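You operate a simulated robot arm through the tools that you are given. There is no shell and no other tool. Be economical: measure what you need, move in short steps, check, and stop when the job is done.

You are at the controls of a simulated robot arm. One attempt, no reset.

JOB
Give the grassy plant 2 shots of feed in cell one, then put it back.
Fine: aim the spout with the white dial, press the orange plunger once a shot, and park the spout again. Set down upright: what you pick out.
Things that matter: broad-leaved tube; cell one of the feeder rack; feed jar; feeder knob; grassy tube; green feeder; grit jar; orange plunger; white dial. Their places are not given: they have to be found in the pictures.

Only the result counts: the job must be done as asked and must still hold three seconds after the hand-in. Knocking over, shifting, dropping, spilling or breaking anything else fails it.

ROBOT AND FRAMES
A 7-joint arm with a two-finger parallel gripper, fixed in place. Base frame: the origin is at the foot of the arm, x ahead of it, y to its left, z up; the work surface is at about z = 0.8. Readings come in m, rad, newtons and seconds.
With the tool pointing down near the work surface it reaches from about 0.3 to 0.7 m from the base axis. Its first joint turns from -1.152 to 1.152 rad. Payload 1.57 kg.
Tool frame: the origin (TCP) lies between the finger pads and is the grasp point; the fingertips stand 0.03 m ahead of it; z points along the fingers, y is the line along which they close. The gripper opens to 0.11 m. The fingers are 0.024 m wide and 0.012 m thick; the gripper's body (0.048 by 0.112 m) begins 0.078 m behind the TCP.
Orientation is that of the tool frame in the base frame, as [roll, pitch, yaw] about the fixed x, y, z axes, in that order (R = Rz(yaw) Ry(pitch) Rx(roll)). With the fingers straight down and closing along the base's y, the tool's x points along the base's -x, its y along +y and its z along -z.

CONTROLS
- The arm moves only by the tool step_arm. Its argument "motion" is a list of rows, each a list of 3 entries, a list of its own where there are three numbers: the finger opening in m, from 0 to 0.11, then the shift along the base's x, y, z in units of 250 mm (1.0 is 250 mm), then the turn, a rotation vector about the base's x, y, z in units of 120 degrees (1.0 is 120 degrees). In form: [[gripper, [dx, dy, dz], [ax, ay, az]], ...]. A call has 1 to 10 rows; each row is the pose to reach, as a shift and turn from the pose commanded when the call began. A call with a number of a shift or a turn outside -1 to 1 is refused whole. Rows are played at 5 a second. More than 0.05 m and 0.15 rad between two rows, or a gripper value outside its range, and nothing of the call is played. Where a pose cannot be reached the arm comes as near as it can. A force on the tool above 40 N (or 10 N above the force at the start of the call, whichever is more), or a blocked arm, ends the call early, and 0.2 s more pass. Each finger travels about 0.108 m/s and halts on what it meets, pressing with about 28 N; the grip force reading is that of the motor and also rises with nothing between the fingers. The clock runs only during rows and for 0.2 s after the last one: add rows that repeat a pose to give the fingers time. It gives the time, the measured TCP pose, the force on the tool (base axes), the opening and the grip force at its end, in the units of the frame above (readings bear some noise), with the torque about the TCP (base axes, N m) and any sound that the robot's microphone picked up.
- Cameras (640 x 400 px; columns grow to the right, rows downward): "scene" is fixed at [0.1754, -0.4053, 1.3954]; the picture's right is [0.64, -0.76, 0.00], its down [-0.50, -0.42, -0.76] and it looks along [0.58, 0.49, -0.66] (base axes); focal length 234 px, centre (320, 200). "wrist" rides on the gripper at [0.07, 0.016, -0.141] in the tool frame; the picture's right is [-0.23, 0.97, 0.00], its down [-0.86, -0.20, -0.48] and it looks along [-0.47, -0.11, 0.88] (tool axes); focal length 222 px, centre (320, 200).
- camera(camera): a new picture of that camera. The clock stands still meanwhile.
- pixel_to_xyz(camera, pixels): for up to 12 pixels [column, row] of the newest picture of that camera ("zoom" is the newest enlarged one), the place [x, y, z] in the base frame of the surface seen there, good to about 0.003 m. The clock stands still meanwhile.
- enlarge(camera, box): a new picture of the part [left, top, right, bottom] of that camera's present view, enlarged. The clock stands still meanwhile.
- job_done(): hands the job in; it is judged then, once.

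Go step by step. Measure first, check grasps and placings, and put right what went wrong. The budget is 80 turns and 34 pictures, counting those below and the enlarged ones. Unless the task says otherwise, let go and move clear before handing in, and close with one line.

The tools are called after "Request:" as name(argument=value, ...) on one line, values as JSON. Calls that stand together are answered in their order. step_arm: Moves the arm, as the interface text tells. Its arguments: {"type":"object","properties":{"motion":{"type":"array","items":{"type":"array"}}},"required":["motion"]} The other tools are called the same way: camera (camera) takes a picture; pixel_to_xyz (camera, pixels) gives the place of the surface under pixels of a picture; enlarge (camera, box) takes an enlarged picture of a part of a camera's view; job_done () hands the job in.

At the start:

```text
time: 0.0
tcp_pos: [0.3383, -0.0228, 1.2304]
tcp_rot: [-3.141, -0.001, -3.142]
force: [-0.5, 0.4, 0.5]
moment: [-0.03, 0.01, -0.03]
opening: 0.1098
grasp_force: 0.0
```

scene: 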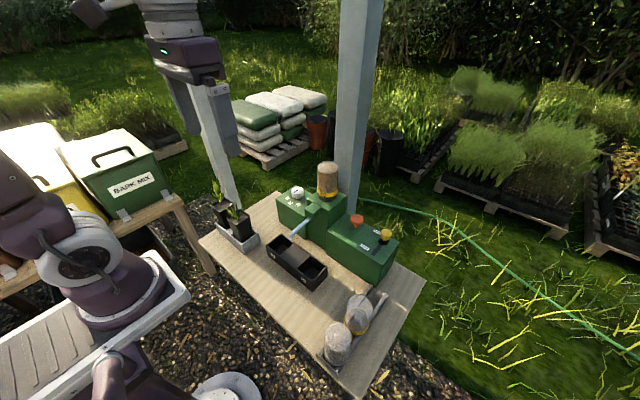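
wrist: 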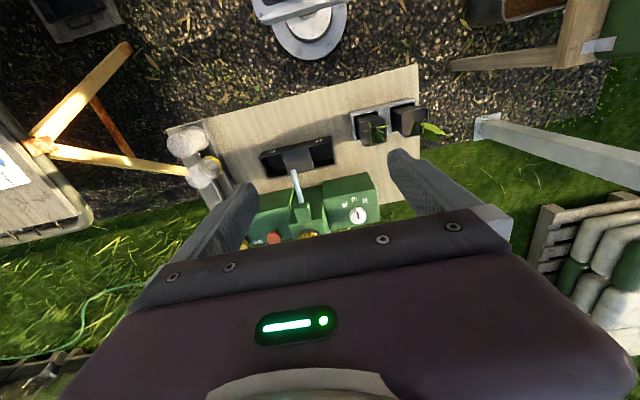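

The scene shows a green feeder (about 335,225), a black rack (295,262) and two potted plants (235,220). I'll enlarge these areas.

Request:
enlarge(camera="scene", box=[190, 150, 350, 250])

Request:
enlarge(camera="scene", box=[260, 180, 420, 280])

Request:
enlarge(camera="wrist", box=[240, 80, 460, 250])

```text
4.00 times, centred on (270, 200) of scene
```

zoom: 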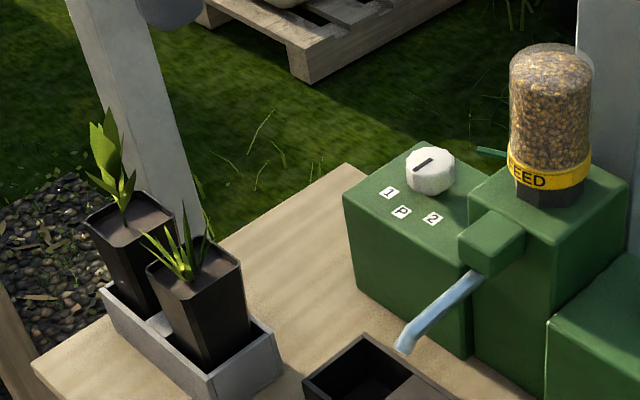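

```text
4.00 times, centred on (340, 230) of scene
```

zoom: 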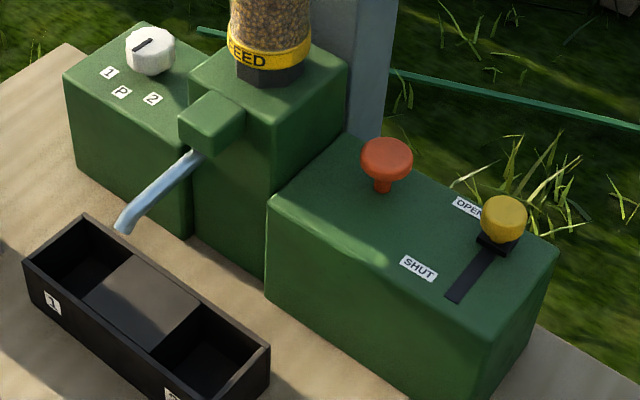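

```text
2.35 times, centred on (350, 165) of wrist
```

zoom: 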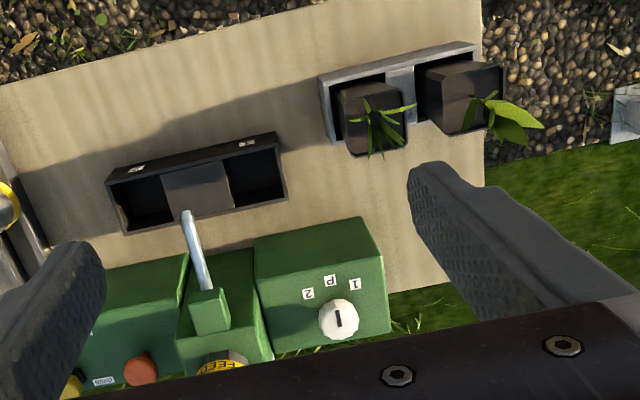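

The grassy tube is the nearer one, at wrist zoom (372,115), and the rack has cell 1 on the plants' side. The mounted jar reads FEED. I'll measure the key points.

Request:
pixel_to_xyz(camera="zoom", pixels=[[340, 88], [401, 85], [405, 150], [352, 155], [277, 137], [284, 198], [232, 152], [235, 205], [258, 175], [338, 318], [187, 214], [140, 368]])

Request:
enlarge(camera="scene", box=[300, 190, 428, 270])

Request:
enlarge(camera="scene", box=[300, 270, 428, 380])

```text
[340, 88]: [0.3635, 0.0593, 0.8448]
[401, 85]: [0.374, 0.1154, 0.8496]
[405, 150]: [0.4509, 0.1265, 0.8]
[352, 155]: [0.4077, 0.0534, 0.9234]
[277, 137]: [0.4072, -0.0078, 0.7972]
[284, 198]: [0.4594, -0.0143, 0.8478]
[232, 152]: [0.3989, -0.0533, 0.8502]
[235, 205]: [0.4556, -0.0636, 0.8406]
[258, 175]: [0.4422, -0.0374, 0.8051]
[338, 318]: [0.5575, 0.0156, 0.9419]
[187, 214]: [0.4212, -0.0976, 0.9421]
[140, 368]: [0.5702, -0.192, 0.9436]
```

```text
5.00 times, centred on (364, 230) of scene
```

zoom: 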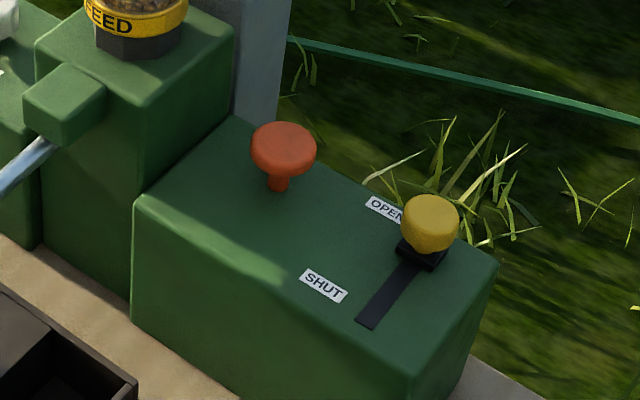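

```text
3.64 times, centred on (364, 325) of scene
```

zoom: 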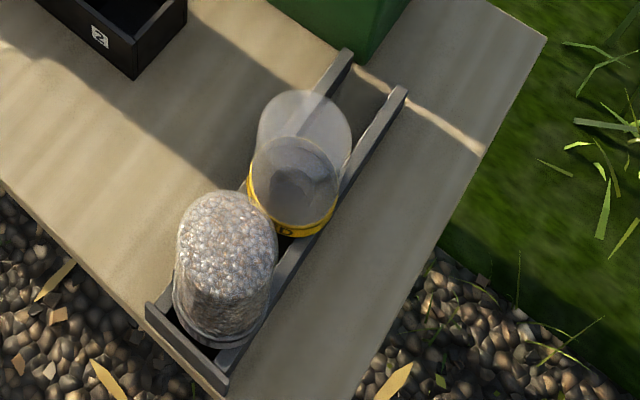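

The gate knob is already at OPEN and the FEED jar is full. I'll measure the tubes and the controls precisely from the scene view.

Request:
enlarge(camera="scene", box=[190, 170, 318, 250])

Request:
pixel_to_xyz(camera="scene", pixels=[[297, 190], [299, 191], [356, 218], [355, 226], [386, 232], [290, 237], [310, 205], [282, 256], [308, 268], [271, 250], [322, 281], [320, 170]])

```text
5.00 times, centred on (254, 210) of scene
```

zoom: 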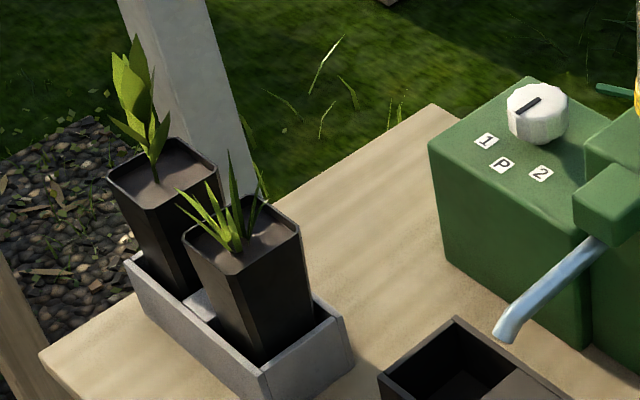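

```text
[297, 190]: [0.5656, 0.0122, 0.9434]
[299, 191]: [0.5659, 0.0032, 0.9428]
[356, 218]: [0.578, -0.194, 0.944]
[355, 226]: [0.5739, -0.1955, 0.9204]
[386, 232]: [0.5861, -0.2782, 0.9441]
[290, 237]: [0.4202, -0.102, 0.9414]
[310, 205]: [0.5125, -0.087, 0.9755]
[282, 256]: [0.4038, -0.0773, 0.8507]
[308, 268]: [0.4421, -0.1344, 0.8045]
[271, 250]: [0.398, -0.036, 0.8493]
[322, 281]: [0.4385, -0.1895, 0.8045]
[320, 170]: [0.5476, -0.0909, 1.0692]
```

Spout parks at P. I'll measure the tube corners, labels and dial mark in this zoom.

Request:
pixel_to_xyz(camera="zoom", pixels=[[185, 240], [234, 277], [299, 228], [259, 199], [485, 140], [502, 165], [541, 173], [517, 111], [539, 99], [345, 320], [266, 376], [537, 140]])

Request:
enlarge(camera="wrist", box=[280, 90, 440, 190])

```text
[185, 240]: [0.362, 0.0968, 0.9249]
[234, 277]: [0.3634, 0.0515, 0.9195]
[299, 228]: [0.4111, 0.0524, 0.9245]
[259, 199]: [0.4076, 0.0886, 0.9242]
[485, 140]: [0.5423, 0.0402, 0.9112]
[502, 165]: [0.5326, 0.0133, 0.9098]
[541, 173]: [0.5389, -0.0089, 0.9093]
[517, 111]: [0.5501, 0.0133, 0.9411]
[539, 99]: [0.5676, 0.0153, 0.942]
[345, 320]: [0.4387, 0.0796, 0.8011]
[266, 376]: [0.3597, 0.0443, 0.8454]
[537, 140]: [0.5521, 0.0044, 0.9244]
```

```text
4.00 times, centred on (360, 140) of wrist
```

zoom: 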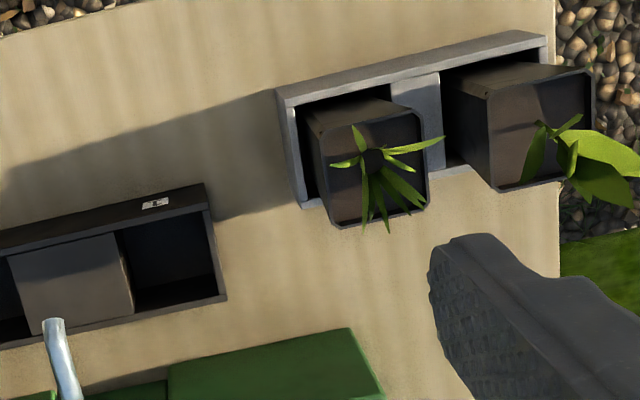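

I'll measure the tube top edges, tray orientation and the cell one opening in this zoom.

Request:
pixel_to_xyz(camera="zoom", pixels=[[335, 226], [427, 203], [420, 115], [310, 130], [285, 100], [540, 43], [203, 192], [222, 296], [120, 238], [130, 310], [10, 256], [180, 270]])

Request:
pixel_to_xyz(camera="scene", pixels=[[280, 235], [269, 246], [289, 243], [300, 244], [326, 265], [305, 287], [355, 212], [350, 217], [361, 217], [288, 235], [291, 239], [305, 227]])

```text
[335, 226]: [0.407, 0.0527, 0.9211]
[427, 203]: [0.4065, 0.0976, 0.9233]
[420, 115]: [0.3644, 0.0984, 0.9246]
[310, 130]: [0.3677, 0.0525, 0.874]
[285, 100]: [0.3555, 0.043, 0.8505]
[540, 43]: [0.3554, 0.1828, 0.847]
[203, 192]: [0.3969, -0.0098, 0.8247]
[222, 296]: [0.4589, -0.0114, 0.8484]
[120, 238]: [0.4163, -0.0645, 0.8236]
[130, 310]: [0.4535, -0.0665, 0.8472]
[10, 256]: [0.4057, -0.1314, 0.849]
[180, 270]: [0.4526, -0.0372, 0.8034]
```

```text
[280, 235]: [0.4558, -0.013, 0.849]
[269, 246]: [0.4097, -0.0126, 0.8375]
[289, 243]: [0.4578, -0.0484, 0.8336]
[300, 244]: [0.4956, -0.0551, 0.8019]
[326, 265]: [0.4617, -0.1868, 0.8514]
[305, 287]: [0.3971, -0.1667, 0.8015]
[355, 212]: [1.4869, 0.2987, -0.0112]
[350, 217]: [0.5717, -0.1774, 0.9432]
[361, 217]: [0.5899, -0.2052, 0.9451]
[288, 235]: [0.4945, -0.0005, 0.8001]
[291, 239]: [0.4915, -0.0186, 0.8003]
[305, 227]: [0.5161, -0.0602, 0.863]
```

Everything is axis-aligned: grassy tube centre ≈ (0.386,0.075), top z 0.924, cell one ≈ (0.430,-0.040). I'll check leaf heights, the post, and the feeder nose.

Request:
enlarge(camera="scene", box=[200, 150, 392, 270])

Request:
pixel_to_xyz(camera="zoom", pixels=[[110, 110], [105, 160], [93, 177], [110, 195], [500, 160], [560, 40], [360, 158], [345, 195], [310, 185], [385, 172], [420, 60], [85, 128]])

```text
3.33 times, centred on (296, 210) of scene
```

zoom: 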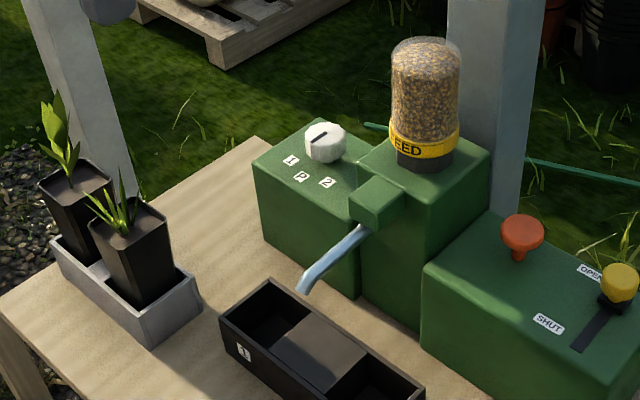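

```text
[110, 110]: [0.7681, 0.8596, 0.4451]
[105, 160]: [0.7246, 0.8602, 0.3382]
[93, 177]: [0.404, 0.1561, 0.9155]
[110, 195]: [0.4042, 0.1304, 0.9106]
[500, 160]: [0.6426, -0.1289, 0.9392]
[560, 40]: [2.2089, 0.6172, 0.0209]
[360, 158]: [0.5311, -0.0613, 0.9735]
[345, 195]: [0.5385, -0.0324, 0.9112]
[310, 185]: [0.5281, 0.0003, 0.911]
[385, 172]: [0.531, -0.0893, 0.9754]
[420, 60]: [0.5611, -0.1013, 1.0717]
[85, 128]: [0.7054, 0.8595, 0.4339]
```

Next I'll move over the grassy tube at z≈1.10 while turning the hand +90° so the fingers close along x, away from the neighbouring plant.

Request:
step_arm(motion=[[0.09, [0.02, 0.04, -0.05], [0, 0, 0.07]], [0.09, [0.04, 0.08, -0.1], [0, 0, 0.14]], [0.09, [0.06, 0.12, -0.15], [0, 0, 0.21]], [0.09, [0.08, 0.16, -0.2], [0, 0, 0.28]], [0.09, [0.1, 0.2, -0.25], [0, 0, 0.35]], [0.09, [0.12, 0.24, -0.3], [0, 0, 0.42]], [0.09, [0.14, 0.28, -0.35], [0, 0, 0.49]], [0.09, [0.16, 0.32, -0.4], [0, 0, 0.56]], [0.09, [0.18, 0.36, -0.45], [0, 0, 0.63]], [0.09, [0.19, 0.39, -0.5], [0, 0, 0.695]]])

Request:
step_arm(motion=[[0.09, [0, 0, 0], [0, 0, 0.055]], [0.09, [0, 0, 0], [0, 0, 0.055]]])

Request:
camera(camera="wrist")

```text
time: 2.2
tcp_pos: [0.3874, 0.0741, 1.104]
tcp_rot: [3.142, 0.0, -1.685]
force: [-0.2, 0.2, -0.6]
moment: [0.02, 0.03, 0.03]
opening: 0.09
grasp_force: 0.1
```

```text
time: 2.8
tcp_pos: [0.3878, 0.073, 1.1051]
tcp_rot: [-3.141, -0.001, -1.568]
force: [0.5, 0.1, 0.4]
moment: [0.04, 0.01, 0.01]
opening: 0.0903
grasp_force: 0.1
```

```text
23 pictures are left
```

wrist: 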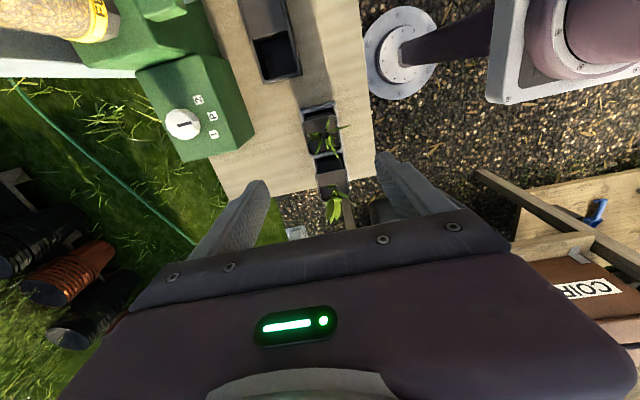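

The grassy tube is at (322,130), between the fingers. I'll refine its rim location from here.

Request:
enlarge(camera="wrist", box=[280, 80, 376, 180])

Request:
pixel_to_xyz(camera="wrist", pixels=[[307, 112], [339, 109], [309, 150], [341, 150], [318, 189], [346, 189], [342, 126], [334, 151], [316, 152], [323, 145]])

```text
4.00 times, centred on (328, 130) of wrist
```

zoom: 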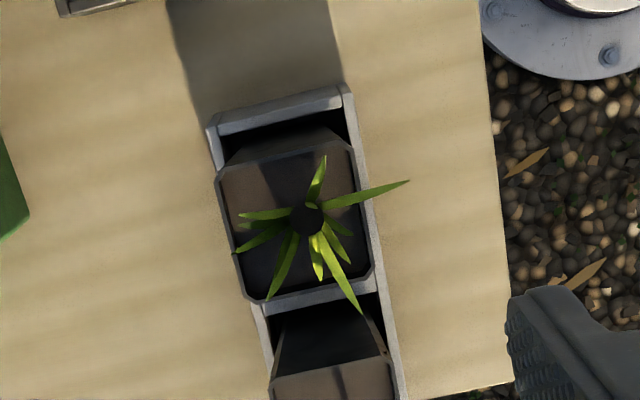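

```text
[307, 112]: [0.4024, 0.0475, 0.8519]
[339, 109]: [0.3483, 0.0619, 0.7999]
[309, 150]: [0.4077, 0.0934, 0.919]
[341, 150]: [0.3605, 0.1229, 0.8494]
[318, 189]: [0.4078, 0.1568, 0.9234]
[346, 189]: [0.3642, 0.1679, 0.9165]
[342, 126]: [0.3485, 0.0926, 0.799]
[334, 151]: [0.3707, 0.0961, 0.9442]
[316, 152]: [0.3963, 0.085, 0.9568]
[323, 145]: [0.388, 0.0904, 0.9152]
```

Rim centre is (0.386,0.075), as expected. I'll descend to TCP z≈0.918.

Request:
step_arm(motion=[[0.09, [-0.008, 0.008, -0.15], [0, 0, 0]], [0.09, [-0.008, 0.008, -0.3], [0, 0, 0]], [0.09, [-0.008, 0.008, -0.45], [0, 0, 0]], [0.09, [-0.008, 0.008, -0.6], [0, 0, 0]], [0.09, [-0.008, 0.008, -0.7], [0, 0, 0]], [0.09, [-0.008, 0.008, -0.748], [0, 0, 0]], [0.09, [-0.008, 0.008, -0.748], [0, 0, 0]]])

Request:
step_arm(motion=[[0.06, [0, 0, 0], [0, 0, 0]], [0.03, [0, 0, 0], [0, 0, 0]], [0.03, [0, 0, 0], [0, 0, 0]], [0.03, [0, 0, 0], [0, 0, 0]]])

```text
time: 4.4
tcp_pos: [0.3856, 0.0759, 0.9174]
tcp_rot: [3.141, 0.0, -1.571]
force: [0.0, -0.6, -0.4]
moment: [0.0, -0.01, 0.02]
opening: 0.0898
grasp_force: 0.1
```

```text
time: 5.4
tcp_pos: [0.3859, 0.0759, 0.9175]
tcp_rot: [-3.141, 0.001, -1.572]
force: [0.5, -0.4, -0.2]
moment: [0.02, 0.01, -0.02]
opening: 0.0492
grasp_force: 27.8
```

Gripped at 0.049 m. Lifting straight up 0.09 m and checking.

Request:
step_arm(motion=[[0.03, [0, 0, 0.06], [0, 0, 0]], [0.03, [0, 0, 0.14], [0, 0, 0]], [0.03, [0, 0, 0.22], [0, 0, 0]], [0.03, [0, 0, 0.3], [0, 0, 0]], [0.03, [0, 0, 0.36], [0, 0, 0]], [0.03, [0, 0, 0.36], [0, 0, 0]]])

Request:
enlarge(camera="scene", box=[190, 140, 350, 270])

```text
time: 6.8
tcp_pos: [0.3862, 0.0758, 1.0091]
tcp_rot: [3.141, 0.001, -1.571]
force: [-0.3, -0.6, -2.7]
moment: [0.02, 0.02, 0.01]
opening: 0.0495
grasp_force: 28.3
```

```text
3.08 times, centred on (270, 205) of scene
```

zoom: 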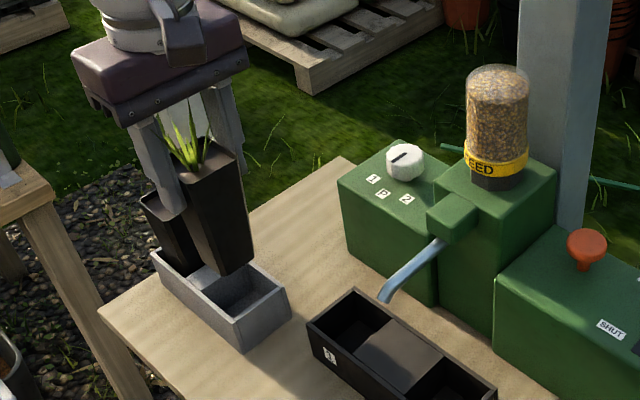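

Tube is held upright. Carrying it over cell one.

Request:
step_arm(motion=[[0.03, [0.03, -0.08, 0], [0, 0, 0]], [0.03, [0.06, -0.16, 0], [0, 0, 0]], [0.03, [0.09, -0.24, 0], [0, 0, 0]], [0.03, [0.12, -0.32, 0], [0, 0, 0]], [0.03, [0.15, -0.4, 0], [0, 0, 0]], [0.03, [0.172, -0.465, 0], [0, 0, 0]], [0.03, [0.172, -0.465, 0], [0, 0, 0]]])

Request:
enlarge(camera="scene", box=[230, 170, 358, 290])

Request:
enlarge(camera="wrist", box=[220, 40, 420, 200])

```text
time: 8.4
tcp_pos: [0.4285, -0.0406, 1.0077]
tcp_rot: [-3.141, -0.001, -1.57]
force: [-0.4, -1.0, -2.1]
moment: [0.0, 0.02, -0.01]
opening: 0.0493
grasp_force: 28.1
```

```text
3.33 times, centred on (294, 230) of scene
```

zoom: 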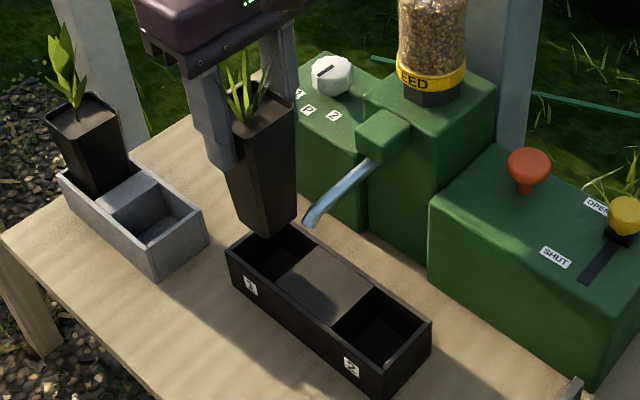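

```text
2.50 times, centred on (320, 120) of wrist
```

zoom: 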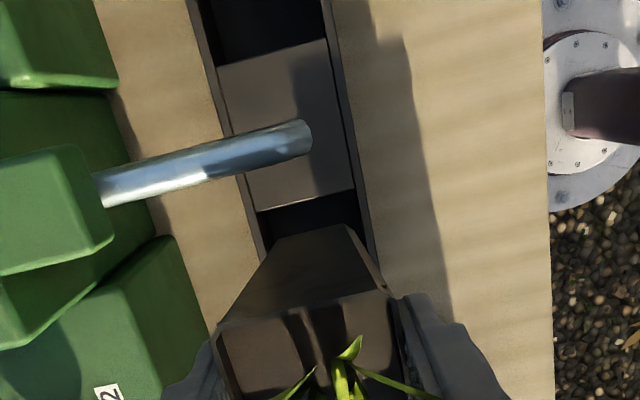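

I'll verify the cell's centre with a few pixels on this view before lowering.

Request:
pixel_to_xyz(camera="zoom", pixels=[[262, 208], [350, 187], [224, 110], [330, 60], [190, 20], [325, 20], [270, 225], [353, 200], [298, 140], [340, 225], [372, 260], [262, 245]])

Request:
pixel_to_xyz(camera="scene", pixels=[[248, 241], [262, 247], [275, 233], [255, 236]])

```text
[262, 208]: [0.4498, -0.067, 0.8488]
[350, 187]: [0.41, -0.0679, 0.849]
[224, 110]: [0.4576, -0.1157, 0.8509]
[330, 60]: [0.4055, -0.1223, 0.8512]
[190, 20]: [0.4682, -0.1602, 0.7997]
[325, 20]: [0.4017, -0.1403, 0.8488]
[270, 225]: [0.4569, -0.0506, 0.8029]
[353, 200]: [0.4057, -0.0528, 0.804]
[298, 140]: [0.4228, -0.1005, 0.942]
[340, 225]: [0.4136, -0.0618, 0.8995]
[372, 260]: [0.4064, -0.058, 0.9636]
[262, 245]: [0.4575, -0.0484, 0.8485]
```

```text
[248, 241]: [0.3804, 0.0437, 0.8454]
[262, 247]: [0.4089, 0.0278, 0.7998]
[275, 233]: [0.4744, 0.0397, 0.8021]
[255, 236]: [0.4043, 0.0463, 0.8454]
```

Cell one is x 0.402–0.457, y −0.067–−0.015, and the tube is centred on it. Lowering.

Request:
step_arm(motion=[[0.03, [0.004, 0, -0.08], [0, 0, 0]], [0.03, [0.004, 0, -0.16], [0, 0, 0]], [0.03, [0.004, 0, -0.24], [0, 0, 0]], [0.03, [0.004, 0, -0.3], [0, 0, 0]], [0.03, [0.004, 0, -0.335], [0, 0, 0]], [0.03, [0.004, 0, -0.345], [0, 0, 0]], [0.03, [0.004, 0, -0.352], [0, 0, 0]], [0.03, [0.004, 0, -0.352], [0, 0, 0]]])

```text
time: 10.2
tcp_pos: [0.4293, -0.0394, 0.9199]
tcp_rot: [3.141, 0.001, -1.571]
force: [-0.8, 0.5, -1.3]
moment: [-0.03, 0.02, 0.0]
opening: 0.0494
grasp_force: 28.2
```

Request:
step_arm(motion=[[0.03, [0, 0, -0.004], [0, 0, 0]], [0.03, [0, 0, -0.008], [0, 0, 0]], [0.03, [0, 0, -0.012], [0, 0, 0]], [0.03, [0, 0, -0.012], [0, 0, 0]]])

```text
time: 11.2
tcp_pos: [0.4295, -0.0398, 0.9174]
tcp_rot: [-3.139, 0.0, -1.569]
force: [-1.2, 1.3, 20.4]
moment: [0.04, 0.0, 0.0]
opening: 0.0493
grasp_force: 27.7
```

The tube is on the floor (20 N at z 0.9174). Releasing and rising.

Request:
step_arm(motion=[[0.055, [0, 0, 0.004], [0, 0, 0]], [0.068, [0, 0, 0.004], [0, 0, 0]], [0.068, [0, 0, 0.004], [0, 0, 0]], [0.068, [0, 0, 0.1], [0, 0, 0]], [0.068, [0, 0, 0.25], [0, 0, 0]], [0.068, [0, 0, 0.45], [0, 0, 0]], [0.068, [0, 0, 0.62], [0, 0, 0]], [0.068, [0, 0, 0.8], [0, 0, 0]], [0.068, [0, 0, 0.8], [0, 0, 0]]])

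Request:
enlarge(camera="scene", box=[230, 170, 358, 290])

```text
time: 13.2
tcp_pos: [0.4289, -0.0414, 1.1165]
tcp_rot: [-3.14, 0.0, -1.571]
force: [0.0, 0.0, 0.0]
moment: [-0.02, 0.0, -0.03]
opening: 0.068
grasp_force: 0.1
```

```text
3.33 times, centred on (294, 230) of scene
```

zoom: 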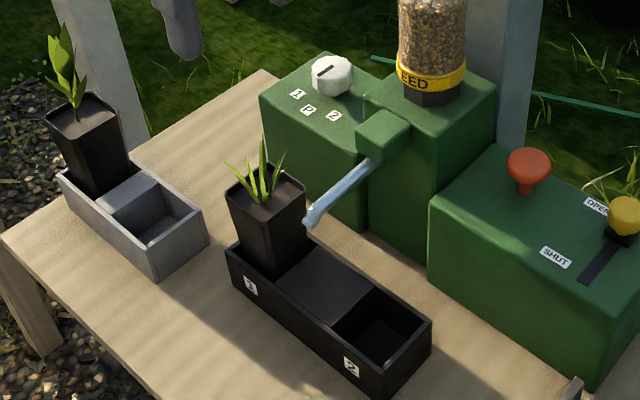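

Tube stands upright in cell one. Now I'll rise and turn the hand −150° toward the dial at (0.557,0.0145).

Request:
step_arm(motion=[[0.068, [0, 0, 0.1], [0, 0, -0.07]], [0.068, [0.03, 0.03, 0.15], [0, 0, -0.14]], [0.068, [0.08, 0.05, 0.15], [0, 0, -0.21]], [0.068, [0.14, 0.08, 0.15], [0, 0, -0.28]], [0.068, [0.2, 0.1, 0.15], [0, 0, -0.35]], [0.068, [0.26, 0.13, 0.15], [0, 0, -0.42]], [0.068, [0.32, 0.15, 0.15], [0, 0, -0.49]], [0.068, [0.38, 0.18, 0.15], [0, 0, -0.56]], [0.068, [0.45, 0.2, 0.15], [0, 0, -0.63]], [0.068, [0.512, 0.224, 0.15], [0, 0, -0.7]]])

Request:
step_arm(motion=[[0.068, [0, 0, 0], [0, 0, -0.07]], [0.068, [0, 0, 0], [0, 0, -0.14]], [0.068, [0, 0, 0], [0, 0, -0.21]], [0.068, [0, 0, 0], [0, 0, -0.28]], [0.068, [0, 0, 0], [0, 0, -0.35]], [0.068, [0, 0, 0], [0, 0, -0.42]], [0.068, [0, 0, 0], [0, 0, -0.49]], [0.068, [0, 0, 0], [0, 0, -0.55]], [0.068, [0, 0, 0], [0, 0, -0.55]]])

Request:
enlarge(camera="wrist", box=[240, 70, 400, 190])

```text
time: 15.4
tcp_pos: [0.5563, 0.0166, 1.1541]
tcp_rot: [3.14, 0.001, -3.036]
force: [0.2, -0.3, 0.3]
moment: [0.0, 0.02, -0.03]
opening: 0.0679
grasp_force: 0.0
```

```text
time: 17.4
tcp_pos: [0.5571, 0.0161, 1.1548]
tcp_rot: [-3.14, 0.0, 2.093]
force: [0.6, -0.7, -0.6]
moment: [-0.02, 0.02, 0.01]
opening: 0.0682
grasp_force: 0.0
```

```text
3.33 times, centred on (320, 130) of wrist
```

zoom: 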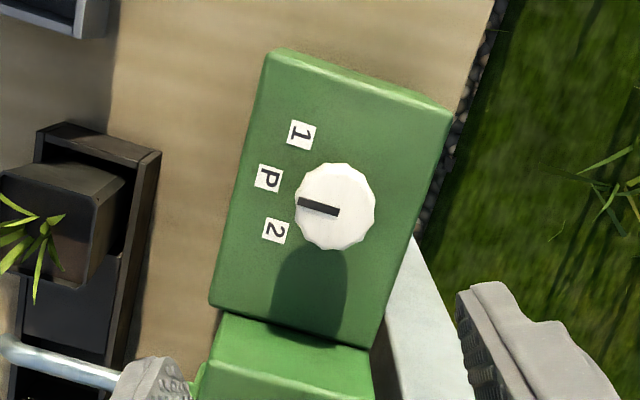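

I'll measure the dial's centre, its mark and the labels.

Request:
pixel_to_xyz(camera="zoom", pixels=[[301, 202], [337, 212], [299, 185], [372, 210], [340, 165], [330, 246], [300, 135], [268, 178], [275, 231], [310, 65], [210, 300], [375, 345]])

```text
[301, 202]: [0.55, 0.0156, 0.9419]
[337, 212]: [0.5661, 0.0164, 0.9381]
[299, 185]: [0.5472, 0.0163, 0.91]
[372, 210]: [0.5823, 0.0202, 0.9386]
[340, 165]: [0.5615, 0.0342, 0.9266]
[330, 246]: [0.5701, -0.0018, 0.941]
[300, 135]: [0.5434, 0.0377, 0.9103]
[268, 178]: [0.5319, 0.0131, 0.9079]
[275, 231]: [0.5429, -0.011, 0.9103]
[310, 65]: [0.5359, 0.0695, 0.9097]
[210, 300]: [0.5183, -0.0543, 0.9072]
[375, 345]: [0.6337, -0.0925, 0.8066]
```

Dial centre is (0.565,0.0155), top 0.942, and the mark points at P, with label 1 about 45° clockwise. Descending onto it.

Request:
step_arm(motion=[[0.068, [0.032, -0.002, -0.15], [0, 0, 0]], [0.068, [0.032, -0.002, -0.3], [0, 0, 0]], [0.068, [0.032, -0.002, -0.45], [0, 0, 0]], [0.068, [0.032, -0.002, -0.6], [0, 0, 0]], [0.068, [0.032, -0.002, -0.72], [0, 0, 0]], [0.068, [0.032, -0.002, -0.825], [0, 0, 0]], [0.068, [0.032, -0.002, -0.825], [0, 0, 0]]])

Request:
step_arm(motion=[[0.045, [0, 0, 0], [0, 0, 0]], [0.03, [0, 0, 0], [0, 0, 0]], [0.02, [0, 0, 0], [0, 0, 0]], [0.02, [0, 0, 0], [0, 0, 0]]])

```text
time: 19.0
tcp_pos: [0.565, 0.0157, 0.9479]
tcp_rot: [3.141, -0.002, 2.094]
force: [-0.3, 0.1, 0.8]
moment: [0.0, 0.0, 0.0]
opening: 0.068
grasp_force: 0.0
```

```text
time: 20.0
tcp_pos: [0.5644, 0.0156, 0.9486]
tcp_rot: [3.141, -0.001, 2.094]
force: [3.1, 2.1, -4.6]
moment: [-0.1, -0.23, 0.0]
opening: 0.0375
grasp_force: 44.0
```

Dial is gripped (0.0375 m). Turning −45° toward 1.

Request:
step_arm(motion=[[0.02, [0, 0, 0], [0, 0, -0.05]], [0.02, [0, 0, 0], [0, 0, -0.1]], [0.02, [0, 0, 0], [0, 0, -0.15]], [0.02, [0, 0, 0], [0, 0, -0.2]], [0.02, [0, 0, 0], [0, 0, -0.25]], [0.02, [0, 0, 0], [0, 0, -0.3]], [0.02, [0, 0, 0], [0, 0, -0.34]], [0.02, [0, 0, 0], [0, 0, -0.375]], [0.02, [0, 0, 0], [0, 0, -0.375]]])

Request:
enlarge(camera="scene", box=[230, 170, 358, 290])

```text
time: 22.0
tcp_pos: [0.5654, 0.0149, 0.9469]
tcp_rot: [-3.139, 0.0, 1.308]
force: [0.3, 3.7, -9.8]
moment: [0.68, -0.21, 0.04]
opening: 0.0371
grasp_force: 42.9
```

```text
3.33 times, centred on (294, 230) of scene
```

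zoom: 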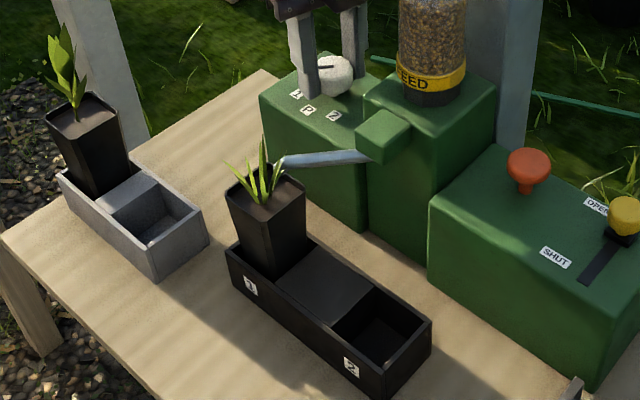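

The spout swung over the tube (tip at zoom 281,162). Measuring the tip position.

Request:
pixel_to_xyz(camera="zoom", pixels=[[282, 158], [286, 160], [282, 166], [300, 158], [360, 155], [305, 185], [228, 195], [249, 218], [266, 165]])

Request:
step_arm(motion=[[0.045, [0, 0, 0], [0, 0, 0]], [0.068, [0, 0, 0], [0, 0, 0]], [0.068, [0, 0, 0.1], [0, 0, 0]], [0.068, [0, 0, 0.25], [0, 0, 0]], [0.068, [0, 0, 0.4], [0, 0, 0]], [0.068, [0, 0, 0.55], [0, 0, 0]], [0.068, [0, 0, 0.7], [0, 0, 0]], [0.068, [0, 0, 0.825], [0, 0, 0]], [0.068, [0, 0, 0.825], [0, 0, 0]]])

Request:
enlarge(camera="wrist", box=[200, 40, 400, 190])

```text
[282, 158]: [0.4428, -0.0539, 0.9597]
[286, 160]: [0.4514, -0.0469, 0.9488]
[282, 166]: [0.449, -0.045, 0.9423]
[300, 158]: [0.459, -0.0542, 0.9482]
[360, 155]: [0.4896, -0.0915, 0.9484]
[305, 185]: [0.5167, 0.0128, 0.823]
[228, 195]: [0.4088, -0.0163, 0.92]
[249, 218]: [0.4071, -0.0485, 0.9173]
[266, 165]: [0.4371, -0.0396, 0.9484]
```

```text
time: 24.0
tcp_pos: [0.5658, 0.0152, 1.156]
tcp_rot: [-3.141, -0.001, 1.309]
force: [-0.3, -0.1, -0.4]
moment: [-0.03, -0.02, 0.0]
opening: 0.0681
grasp_force: 0.1
```

```text
2.67 times, centred on (300, 115) of wrist
```

zoom: 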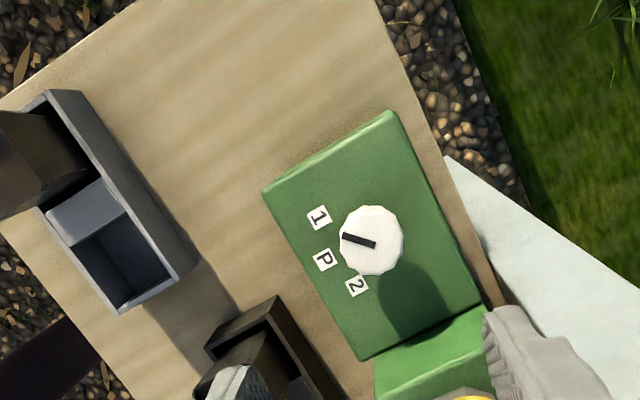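

I'll check the mark's angle against label 1.

Request:
pixel_to_xyz(camera="zoom", pixels=[[344, 236], [374, 245], [318, 217], [324, 260], [357, 287], [340, 240], [403, 240], [370, 206], [372, 275], [359, 240]])

Request:
enlarge(camera="scene", box=[250, 180, 330, 240])

```text
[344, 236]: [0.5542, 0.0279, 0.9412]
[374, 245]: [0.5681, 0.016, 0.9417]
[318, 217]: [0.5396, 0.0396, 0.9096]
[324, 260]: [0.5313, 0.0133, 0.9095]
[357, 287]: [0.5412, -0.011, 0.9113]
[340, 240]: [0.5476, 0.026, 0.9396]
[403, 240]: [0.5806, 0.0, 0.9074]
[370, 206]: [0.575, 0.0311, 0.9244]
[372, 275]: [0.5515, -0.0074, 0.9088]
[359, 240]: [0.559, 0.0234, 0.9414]
```

```text
6.67 times, centred on (290, 210) of scene
```

zoom: 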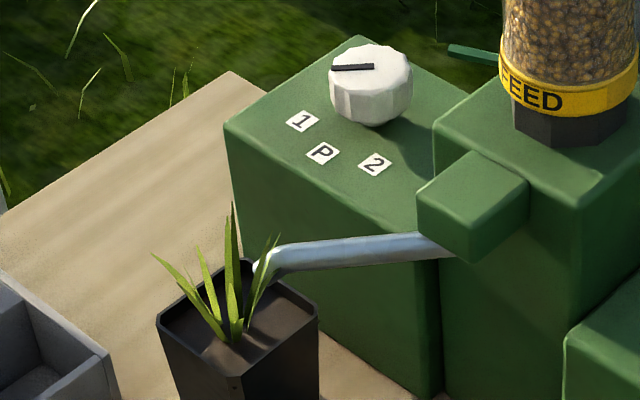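

Mark is at ~41°, label 1 at ~43°. I'll measure the spout tip more precisely on this zoom.

Request:
pixel_to_xyz(camera="zoom", pixels=[[274, 258], [280, 265], [268, 272], [256, 268], [300, 260], [400, 245], [430, 243], [318, 310], [238, 372], [160, 318], [290, 252], [262, 276]])

```text
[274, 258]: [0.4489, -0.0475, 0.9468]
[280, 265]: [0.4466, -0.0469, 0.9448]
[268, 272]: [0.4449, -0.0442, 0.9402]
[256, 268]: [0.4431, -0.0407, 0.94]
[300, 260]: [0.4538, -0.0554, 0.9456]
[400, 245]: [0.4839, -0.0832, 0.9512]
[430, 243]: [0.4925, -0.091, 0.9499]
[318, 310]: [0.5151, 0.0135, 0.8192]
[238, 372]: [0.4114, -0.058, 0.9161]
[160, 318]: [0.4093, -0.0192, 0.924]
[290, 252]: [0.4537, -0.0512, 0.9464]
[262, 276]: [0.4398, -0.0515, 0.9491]
```

Spout tip ≈ (0.445,−0.043), inside the tube mouth. I'll measure the plunger head and post before planning the approach.

Request:
enlarge(camera="scene", box=[310, 150, 406, 250])

Request:
step_arm(motion=[[0.03, [-0.06, 0, 0], [0, 0, 0.07]], [0.0, [-0.13, 0, 0], [0, 0, 0.14]], [0.0, [-0.2, 0, 0], [0, 0, 0.21]], [0.0, [-0.27, 0, 0], [0, 0, 0.28]], [0.0, [-0.34, 0, 0], [0, 0, 0.35]], [0.0, [-0.41, 0, 0], [0, 0, 0.42]], [0.0, [-0.48, 0, 0], [0, 0, 0.49]], [0.0, [-0.55, 0, 0], [0, 0, 0.56]], [0.0, [-0.61, 0, 0], [0, 0, 0.63]], [0.0, [-0.664, 0, 0], [0, 0, 0.7]]])

Request:
step_arm(motion=[[0.0, [0, -0.1, 0], [0, 0, 0.06]], [0.0, [0, -0.25, 0], [0, 0, 0.12]], [0.0, [0, -0.4, 0], [0, 0, 0.175]], [0.0, [0, -0.55, 0], [0, 0, 0.175]], [0.0, [0, -0.7, 0], [0, 0, 0.175]], [0.0, [0, -0.82, 0], [0, 0, 0.175]], [0.0, [0, -0.92, 0], [0, 0, 0.175]], [0.0, [0, -0.92, 0], [0, 0, 0.175]]])

Request:
pixel_to_xyz(camera="zoom", pixels=[[272, 282], [300, 270], [355, 282], [313, 262], [313, 298], [300, 100], [290, 60], [320, 30], [320, 170], [300, 190], [80, 120], [180, 110]])

```text
4.00 times, centred on (358, 200) of scene
```

zoom: 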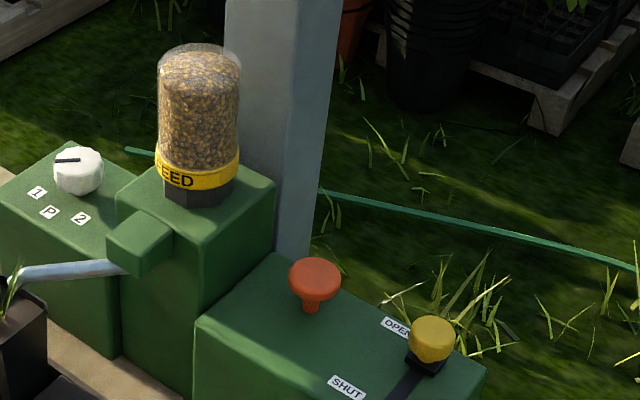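

```text
time: 26.2
tcp_pos: [0.3999, 0.0165, 1.154]
tcp_rot: [-3.141, -0.001, 2.776]
force: [0.0, 0.1, 0.2]
moment: [0.02, -0.01, -0.01]
opening: 0.0
grasp_force: 21.6
```

```text
time: 28.0
tcp_pos: [0.3987, -0.2143, 1.1543]
tcp_rot: [-3.141, -0.001, -3.141]
force: [0.8, 0.1, -0.2]
moment: [-0.03, -0.02, -0.02]
opening: 0.0
grasp_force: 21.1
```

```text
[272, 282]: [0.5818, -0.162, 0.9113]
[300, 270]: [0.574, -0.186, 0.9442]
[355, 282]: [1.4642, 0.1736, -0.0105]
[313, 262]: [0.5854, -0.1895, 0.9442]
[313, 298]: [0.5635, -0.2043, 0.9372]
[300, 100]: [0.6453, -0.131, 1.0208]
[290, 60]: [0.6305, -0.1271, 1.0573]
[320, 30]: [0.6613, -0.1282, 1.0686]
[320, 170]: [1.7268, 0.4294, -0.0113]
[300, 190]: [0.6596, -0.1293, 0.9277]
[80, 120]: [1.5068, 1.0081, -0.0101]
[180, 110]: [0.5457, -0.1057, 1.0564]
```

Post's near face is at y≈−0.13, and the plunger head centre ≈ (0.5775,−0.194), top 0.944. I'll lean the closed hand 20° toward −x/−y for clearance and hover above the plunger.

Request:
step_arm(motion=[[0.0, [0.05, 0.0, 0], [0.03, -0.03, 0]], [0.0, [0.13, 0.01, 0], [0.06, -0.06, 0]], [0.0, [0.25, 0.02, 0], [0.09, -0.09, 0]], [0.0, [0.38, 0.03, -0.05], [0.118, -0.118, 0]], [0.0, [0.5, 0.05, -0.12], [0.118, -0.118, 0]], [0.0, [0.61, 0.07, -0.22], [0.118, -0.118, 0]], [0.0, [0.709, 0.077, -0.34], [0.118, -0.118, 0]], [0.0, [0.709, 0.077, -0.46], [0.118, -0.118, 0]], [0.0, [0.709, 0.077, -0.565], [0.118, -0.118, 0]], [0.0, [0.709, 0.077, -0.565], [0.118, -0.118, 0]]])

Request:
enlarge(camera="scene", box=[310, 150, 406, 250])

```text
time: 30.2
tcp_pos: [0.5773, -0.1963, 1.0127]
tcp_rot: [2.888, 0.245, 3.109]
force: [-0.3, 0.0, 0.0]
moment: [0.0, 0.01, 0.01]
opening: 0.0002
grasp_force: 21.3
```

```text
4.00 times, centred on (358, 200) of scene
```

zoom: 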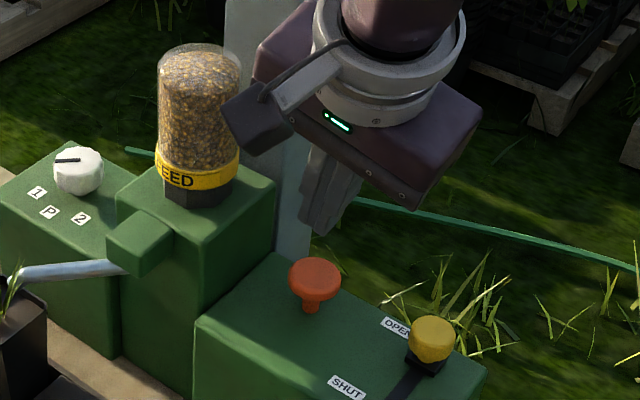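

Hand is clear of the jar and post. Descending to contact, then pressing in small steps.

Request:
step_arm(motion=[[0.0, [0, 0, -0.06], [0, 0, 0]], [0.0, [0, 0, -0.12], [0, 0, 0]], [0.0, [0, 0, -0.135], [0, 0, 0]], [0.0, [0, 0, -0.147], [0, 0, 0]], [0.0, [0, 0, -0.159], [0, 0, 0]], [0.0, [0, 0, -0.171], [0, 0, 0]], [0.0, [0, 0, -0.183], [0, 0, 0]]])

```text
time: 31.8
tcp_pos: [0.5763, -0.1955, 0.9682]
tcp_rot: [2.89, 0.247, 3.111]
force: [0.5, 1.2, 3.4]
moment: [0.0, -0.01, -0.01]
opening: 0.0
grasp_force: 21.2
heard: click
```

A click was heard at a light press. I'll raise to release and check whether a shot fell.

Request:
step_arm(motion=[[0.0, [0, 0, 0.04], [0, 0, 0]], [0.0, [0, 0, 0.1], [0, 0, 0]], [0.0, [0, 0, 0.17], [0, 0, 0]], [0.0, [0, 0, 0.17], [0, 0, 0]], [0.0, [0, 0, 0.17], [0, 0, 0]], [0.0, [0, 0, 0.17], [0, 0, 0]]])

Request:
enlarge(camera="scene", box=[240, 180, 370, 270])

```text
time: 33.2
tcp_pos: [0.5762, -0.1955, 1.0098]
tcp_rot: [2.89, 0.245, 3.111]
force: [-0.7, -0.1, -0.6]
moment: [-0.02, -0.02, 0.01]
opening: 0.0
grasp_force: 21.2
```

```text
4.44 times, centred on (305, 225) of scene
```

zoom: 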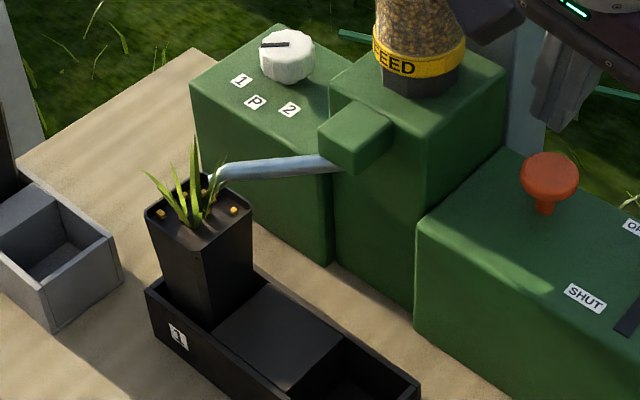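

One shot of pellets landed in the tube (161,213 / 234,210). Pressing a second time the same way.

Request:
step_arm(motion=[[0.0, [0, 0, -0.06], [0, 0, 0]], [0.0, [0, 0, -0.12], [0, 0, 0]], [0.0, [0, 0, -0.135], [0, 0, 0]], [0.0, [0, 0, -0.147], [0, 0, 0]], [0.0, [0, 0, -0.157], [0, 0, 0]], [0.0, [0, 0, -0.167], [0, 0, 0]], [0.0, [0, 0, -0.175], [0, 0, 0]]])

```text
time: 34.8
tcp_pos: [0.5759, -0.1954, 0.966]
tcp_rot: [2.889, 0.245, 3.11]
force: [-0.1, -0.4, 4.8]
moment: [0.02, 0.03, 0.01]
opening: 0.0
grasp_force: 21.8
heard: click
```

Second click. Raising straight, then untilting and retreating the way I came.

Request:
step_arm(motion=[[0.0, [0, 0, 0.06], [0, 0, 0]], [0.0, [0, 0, 0.18], [0, 0, 0]], [0.0, [0, 0, 0.33], [0, 0, 0]], [0.0, [-0.1, -0.02, 0.48], [0, 0, 0]], [0.0, [-0.22, -0.04, 0.6], [0, 0, 0]], [0.0, [-0.35, -0.06, 0.7], [0, 0, 0]], [0.0, [-0.48, -0.077, 0.752], [-0.03, 0.03, 0]], [0.0, [-0.58, -0.077, 0.752], [-0.06, 0.06, 0]], [0.0, [-0.66, -0.077, 0.752], [-0.09, 0.09, 0]], [0.0, [-0.709, -0.077, 0.752], [-0.118, 0.118, 0]]])

Request:
step_arm(motion=[[0.03, [0, 0.12, 0], [0, 0, -0.07]], [0.068, [0, 0.24, 0], [0, 0, -0.14]], [0.068, [0, 0.36, 0], [0, 0, -0.21]], [0.068, [0, 0.48, 0], [0, 0, -0.28]], [0.068, [0, 0.6, 0], [0, 0, -0.35]], [0.068, [0, 0.72, 0], [0, 0, -0.42]], [0.068, [0, 0.82, 0], [0, 0, -0.49]], [0.068, [0, 0.92, 0], [0, 0, -0.56]], [0.068, [0.1, 0.92, 0], [0, 0, -0.63]], [0.068, [0.2, 0.92, 0], [0, 0, -0.7]]])

Request:
enlarge(camera="scene", box=[240, 180, 370, 270])

```text
time: 37.0
tcp_pos: [0.3996, -0.2146, 1.1552]
tcp_rot: [3.14, 0.001, 3.141]
force: [-0.2, 0.4, -0.9]
moment: [0.0, 0.01, -0.01]
opening: 0.0
grasp_force: 21.4
```

```text
time: 39.2
tcp_pos: [0.4494, 0.0149, 1.1539]
tcp_rot: [-3.141, 0.0, 1.675]
force: [0.5, 0.8, -0.9]
moment: [0.0, -0.02, 0.0]
opening: 0.068
grasp_force: 0.1
```

```text
4.44 times, centred on (305, 225) of scene
```

zoom: 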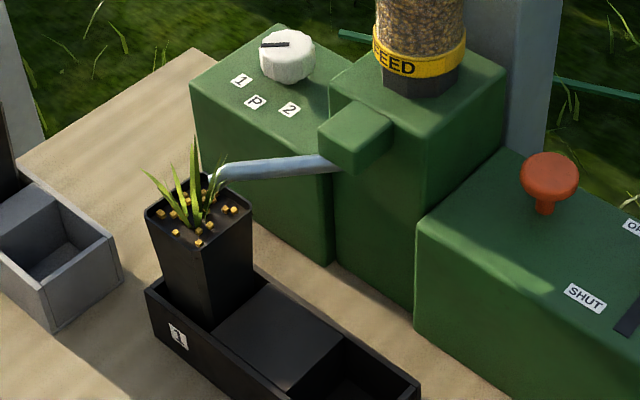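

Two shots are in the tube with nothing spilled. Returning to the dial for parking.

Request:
step_arm(motion=[[0.068, [0.1, 0, 0], [0, 0, -0.06]], [0.068, [0.22, 0, 0], [0, 0, -0.12]], [0.068, [0.34, 0, 0], [0, 0, -0.175]], [0.068, [0.462, 0.001, 0], [0, 0, -0.175]], [0.068, [0.462, 0.001, 0], [0, 0, -0.175]]])

Request:
step_arm(motion=[[0.068, [0, 0, -0.15], [0, 0, 0]], [0.068, [0, 0, -0.3], [0, 0, 0]], [0.068, [0, 0, -0.45], [0, 0, 0]], [0.068, [0, 0, -0.6], [0, 0, 0]], [0.068, [0, 0, -0.72], [0, 0, 0]], [0.068, [0, 0, -0.825], [0, 0, 0]], [0.068, [0, 0, -0.825], [0, 0, 0]]])

Request:
step_arm(motion=[[0.045, [0, 0, 0], [0, 0, 0]], [0.03, [0, 0, 0], [0, 0, 0]], [0.02, [0, 0, 0], [0, 0, 0]], [0.02, [0, 0, 0], [0, 0, 0]]])

```text
time: 40.4
tcp_pos: [0.5653, 0.0153, 1.1546]
tcp_rot: [-3.142, 0.002, 1.308]
force: [0.3, 0.0, 0.2]
moment: [0.0, 0.01, 0.02]
opening: 0.068
grasp_force: 0.0
```

```text
time: 42.0
tcp_pos: [0.5655, 0.0151, 0.9481]
tcp_rot: [-3.141, -0.001, 1.31]
force: [-0.1, 0.6, -0.8]
moment: [-0.01, -0.04, 0.01]
opening: 0.0678
grasp_force: 0.0
```

```text
time: 43.0
tcp_pos: [0.5651, 0.0151, 0.9488]
tcp_rot: [-3.14, 0.0, 1.309]
force: [-7.5, 1.5, -0.7]
moment: [0.06, 0.11, 0.03]
opening: 0.0373
grasp_force: 43.4
```

Gripped. Turning +45° back to P.

Request:
step_arm(motion=[[0.02, [0, 0, 0], [0, 0, 0.05]], [0.02, [0, 0, 0], [0, 0, 0.1]], [0.02, [0, 0, 0], [0, 0, 0.15]], [0.02, [0, 0, 0], [0, 0, 0.2]], [0.02, [0, 0, 0], [0, 0, 0.25]], [0.02, [0, 0, 0], [0, 0, 0.3]], [0.02, [0, 0, 0], [0, 0, 0.34]], [0.02, [0, 0, 0], [0, 0, 0.375]], [0.02, [0, 0, 0], [0, 0, 0.375]]])

Request:
step_arm(motion=[[0.045, [0, 0, 0], [0, 0, 0]], [0.068, [0, 0, 0], [0, 0, 0]], [0.068, [0, 0, 0.1], [0, 0, 0]], [0.068, [0, 0, 0.25], [0, 0, 0]], [0.068, [0, 0, 0.4], [0, 0, 0]], [0.068, [0, 0, 0.55], [0, 0, 0]], [0.068, [0, 0, 0.7], [0, 0, 0]], [0.068, [0, 0, 0.825], [0, 0, 0]], [0.068, [0, 0, 0.825], [0, 0, 0]]])

Request:
enlarge(camera="scene", box=[240, 180, 370, 270])

```text
time: 45.0
tcp_pos: [0.5647, 0.0165, 0.9488]
tcp_rot: [3.14, 0.0, 2.097]
force: [-7.1, 3.1, 15.3]
moment: [-0.16, 0.09, 0.0]
opening: 0.0374
grasp_force: 43.5
```

```text
time: 47.0
tcp_pos: [0.5643, 0.0158, 1.1544]
tcp_rot: [3.141, 0.002, 2.093]
force: [-0.8, -0.1, 0.0]
moment: [0.0, -0.05, 0.0]
opening: 0.0679
grasp_force: 0.0
```

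```text
4.44 times, centred on (305, 225) of scene
```

zoom: 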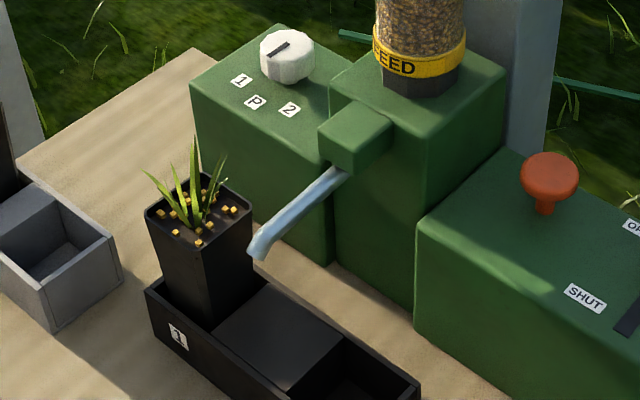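

Spout is parked again. I'll verify its tip and the tube rim, and travel back over the tube with the hand turned +150°.

Request:
pixel_to_xyz(camera="zoom", pixels=[[268, 47], [287, 44], [258, 246], [320, 190], [149, 213], [205, 258], [252, 212]])

Request:
step_arm(motion=[[0.075, [-0.06, -0.02, 0], [0, 0, 0.07]], [0.08, [-0.12, -0.04, 0], [0, 0, 0.14]], [0.085, [-0.18, -0.06, 0], [0, 0, 0.21]], [0.085, [-0.24, -0.08, 0], [0, 0, 0.28]], [0.085, [-0.3, -0.1, 0], [0, 0, 0.35]], [0.085, [-0.36, -0.13, 0], [0, 0, 0.42]], [0.085, [-0.42, -0.16, 0], [0, 0, 0.49]], [0.085, [-0.48, -0.19, 0], [0, 0, 0.56]], [0.085, [-0.52, -0.21, 0], [0, 0, 0.63]], [0.085, [-0.541, -0.223, 0], [0, 0, 0.7]]])

Request:
step_arm(motion=[[0.08, [0, 0, 0], [0, 0, 0.07]], [0.08, [0, 0, 0], [0, 0, 0.14]], [0.08, [0, 0, 0], [0, 0, 0.21]], [0.08, [0, 0, 0], [0, 0, 0.28]], [0.08, [0, 0, 0], [0, 0, 0.35]], [0.08, [0, 0, 0], [0, 0, 0.42]], [0.08, [0, 0, 0], [0, 0, 0.49]], [0.075, [0, 0, 0], [0, 0, 0.55]], [0.075, [0, 0, 0], [0, 0, 0.55]]])

```text
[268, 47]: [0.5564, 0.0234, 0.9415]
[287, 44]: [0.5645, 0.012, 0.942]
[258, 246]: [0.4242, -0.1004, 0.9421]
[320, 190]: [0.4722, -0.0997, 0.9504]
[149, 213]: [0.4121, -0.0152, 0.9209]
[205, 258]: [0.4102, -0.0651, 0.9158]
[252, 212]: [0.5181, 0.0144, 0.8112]
```

```text
time: 49.2
tcp_pos: [0.4293, -0.0417, 1.1532]
tcp_rot: [3.141, 0.0, -2.721]
force: [0.5, 0.5, -0.7]
moment: [-0.02, 0.01, -0.02]
opening: 0.0849
grasp_force: 0.2
```

```text
time: 51.2
tcp_pos: [0.4291, -0.039, 1.1534]
tcp_rot: [3.141, 0.001, -1.57]
force: [0.0, 0.1, -0.1]
moment: [0.0, 0.0, -0.01]
opening: 0.075
grasp_force: 0.0
```

Spout tip is at y −0.100, as at the start. Descending onto the tube.

Request:
step_arm(motion=[[0.075, [0, -0.003, -0.15], [0, 0, 0]], [0.075, [0, -0.003, -0.3], [0, 0, 0]], [0.075, [0, -0.003, -0.45], [0, 0, 0]], [0.075, [0, -0.003, -0.6], [0, 0, 0]], [0.075, [0, -0.003, -0.75], [0, 0, 0]], [0.075, [0, -0.003, -0.86], [0, 0, 0]], [0.075, [0, -0.003, -0.938], [0, 0, 0]], [0.075, [0, -0.003, -0.938], [0, 0, 0]]])

Request:
step_arm(motion=[[0.055, [0, 0, 0], [0, 0, 0]], [0.03, [0, 0, 0], [0, 0, 0]], [0.03, [0, 0, 0], [0, 0, 0]], [0.03, [0, 0, 0], [0, 0, 0]]])

Request:
step_arm(motion=[[0.03, [0, 0, 0.06], [0, 0, 0]], [0.03, [0, 0, 0.14], [0, 0, 0]], [0.03, [0, 0, 0.22], [0, 0, 0]], [0.03, [0, 0, 0.3], [0, 0, 0]], [0.03, [0, 0, 0.36], [0, 0, 0]], [0.03, [0, 0, 0.36], [0, 0, 0]]])

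Request:
enlarge(camera="scene", box=[190, 140, 350, 270])

```text
time: 53.0
tcp_pos: [0.4289, -0.0401, 0.9187]
tcp_rot: [3.141, 0.001, -1.571]
force: [-0.4, 0.0, 0.5]
moment: [0.01, -0.01, 0.0]
opening: 0.075
grasp_force: 0.1
```

```text
time: 54.0
tcp_pos: [0.4292, -0.0397, 0.9188]
tcp_rot: [3.141, 0.0, -1.571]
force: [0.8, -0.4, -0.2]
moment: [-0.02, -0.02, -0.01]
opening: 0.0491
grasp_force: 27.8
```

```text
time: 55.4
tcp_pos: [0.429, -0.0408, 1.0085]
tcp_rot: [-3.141, -0.001, -1.571]
force: [-0.4, 0.4, -1.2]
moment: [0.0, 0.02, 0.02]
opening: 0.0492
grasp_force: 27.3
```

```text
3.08 times, centred on (270, 205) of scene
```

zoom: 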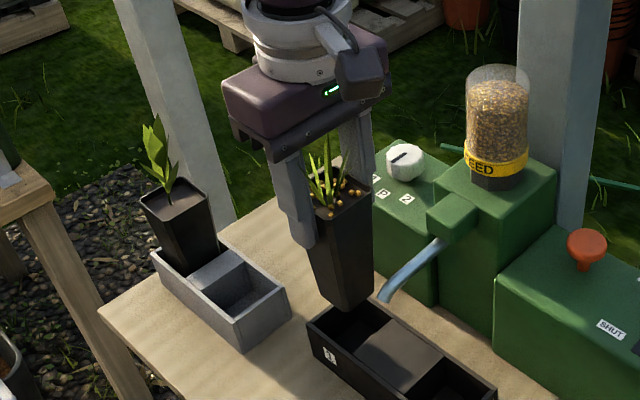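

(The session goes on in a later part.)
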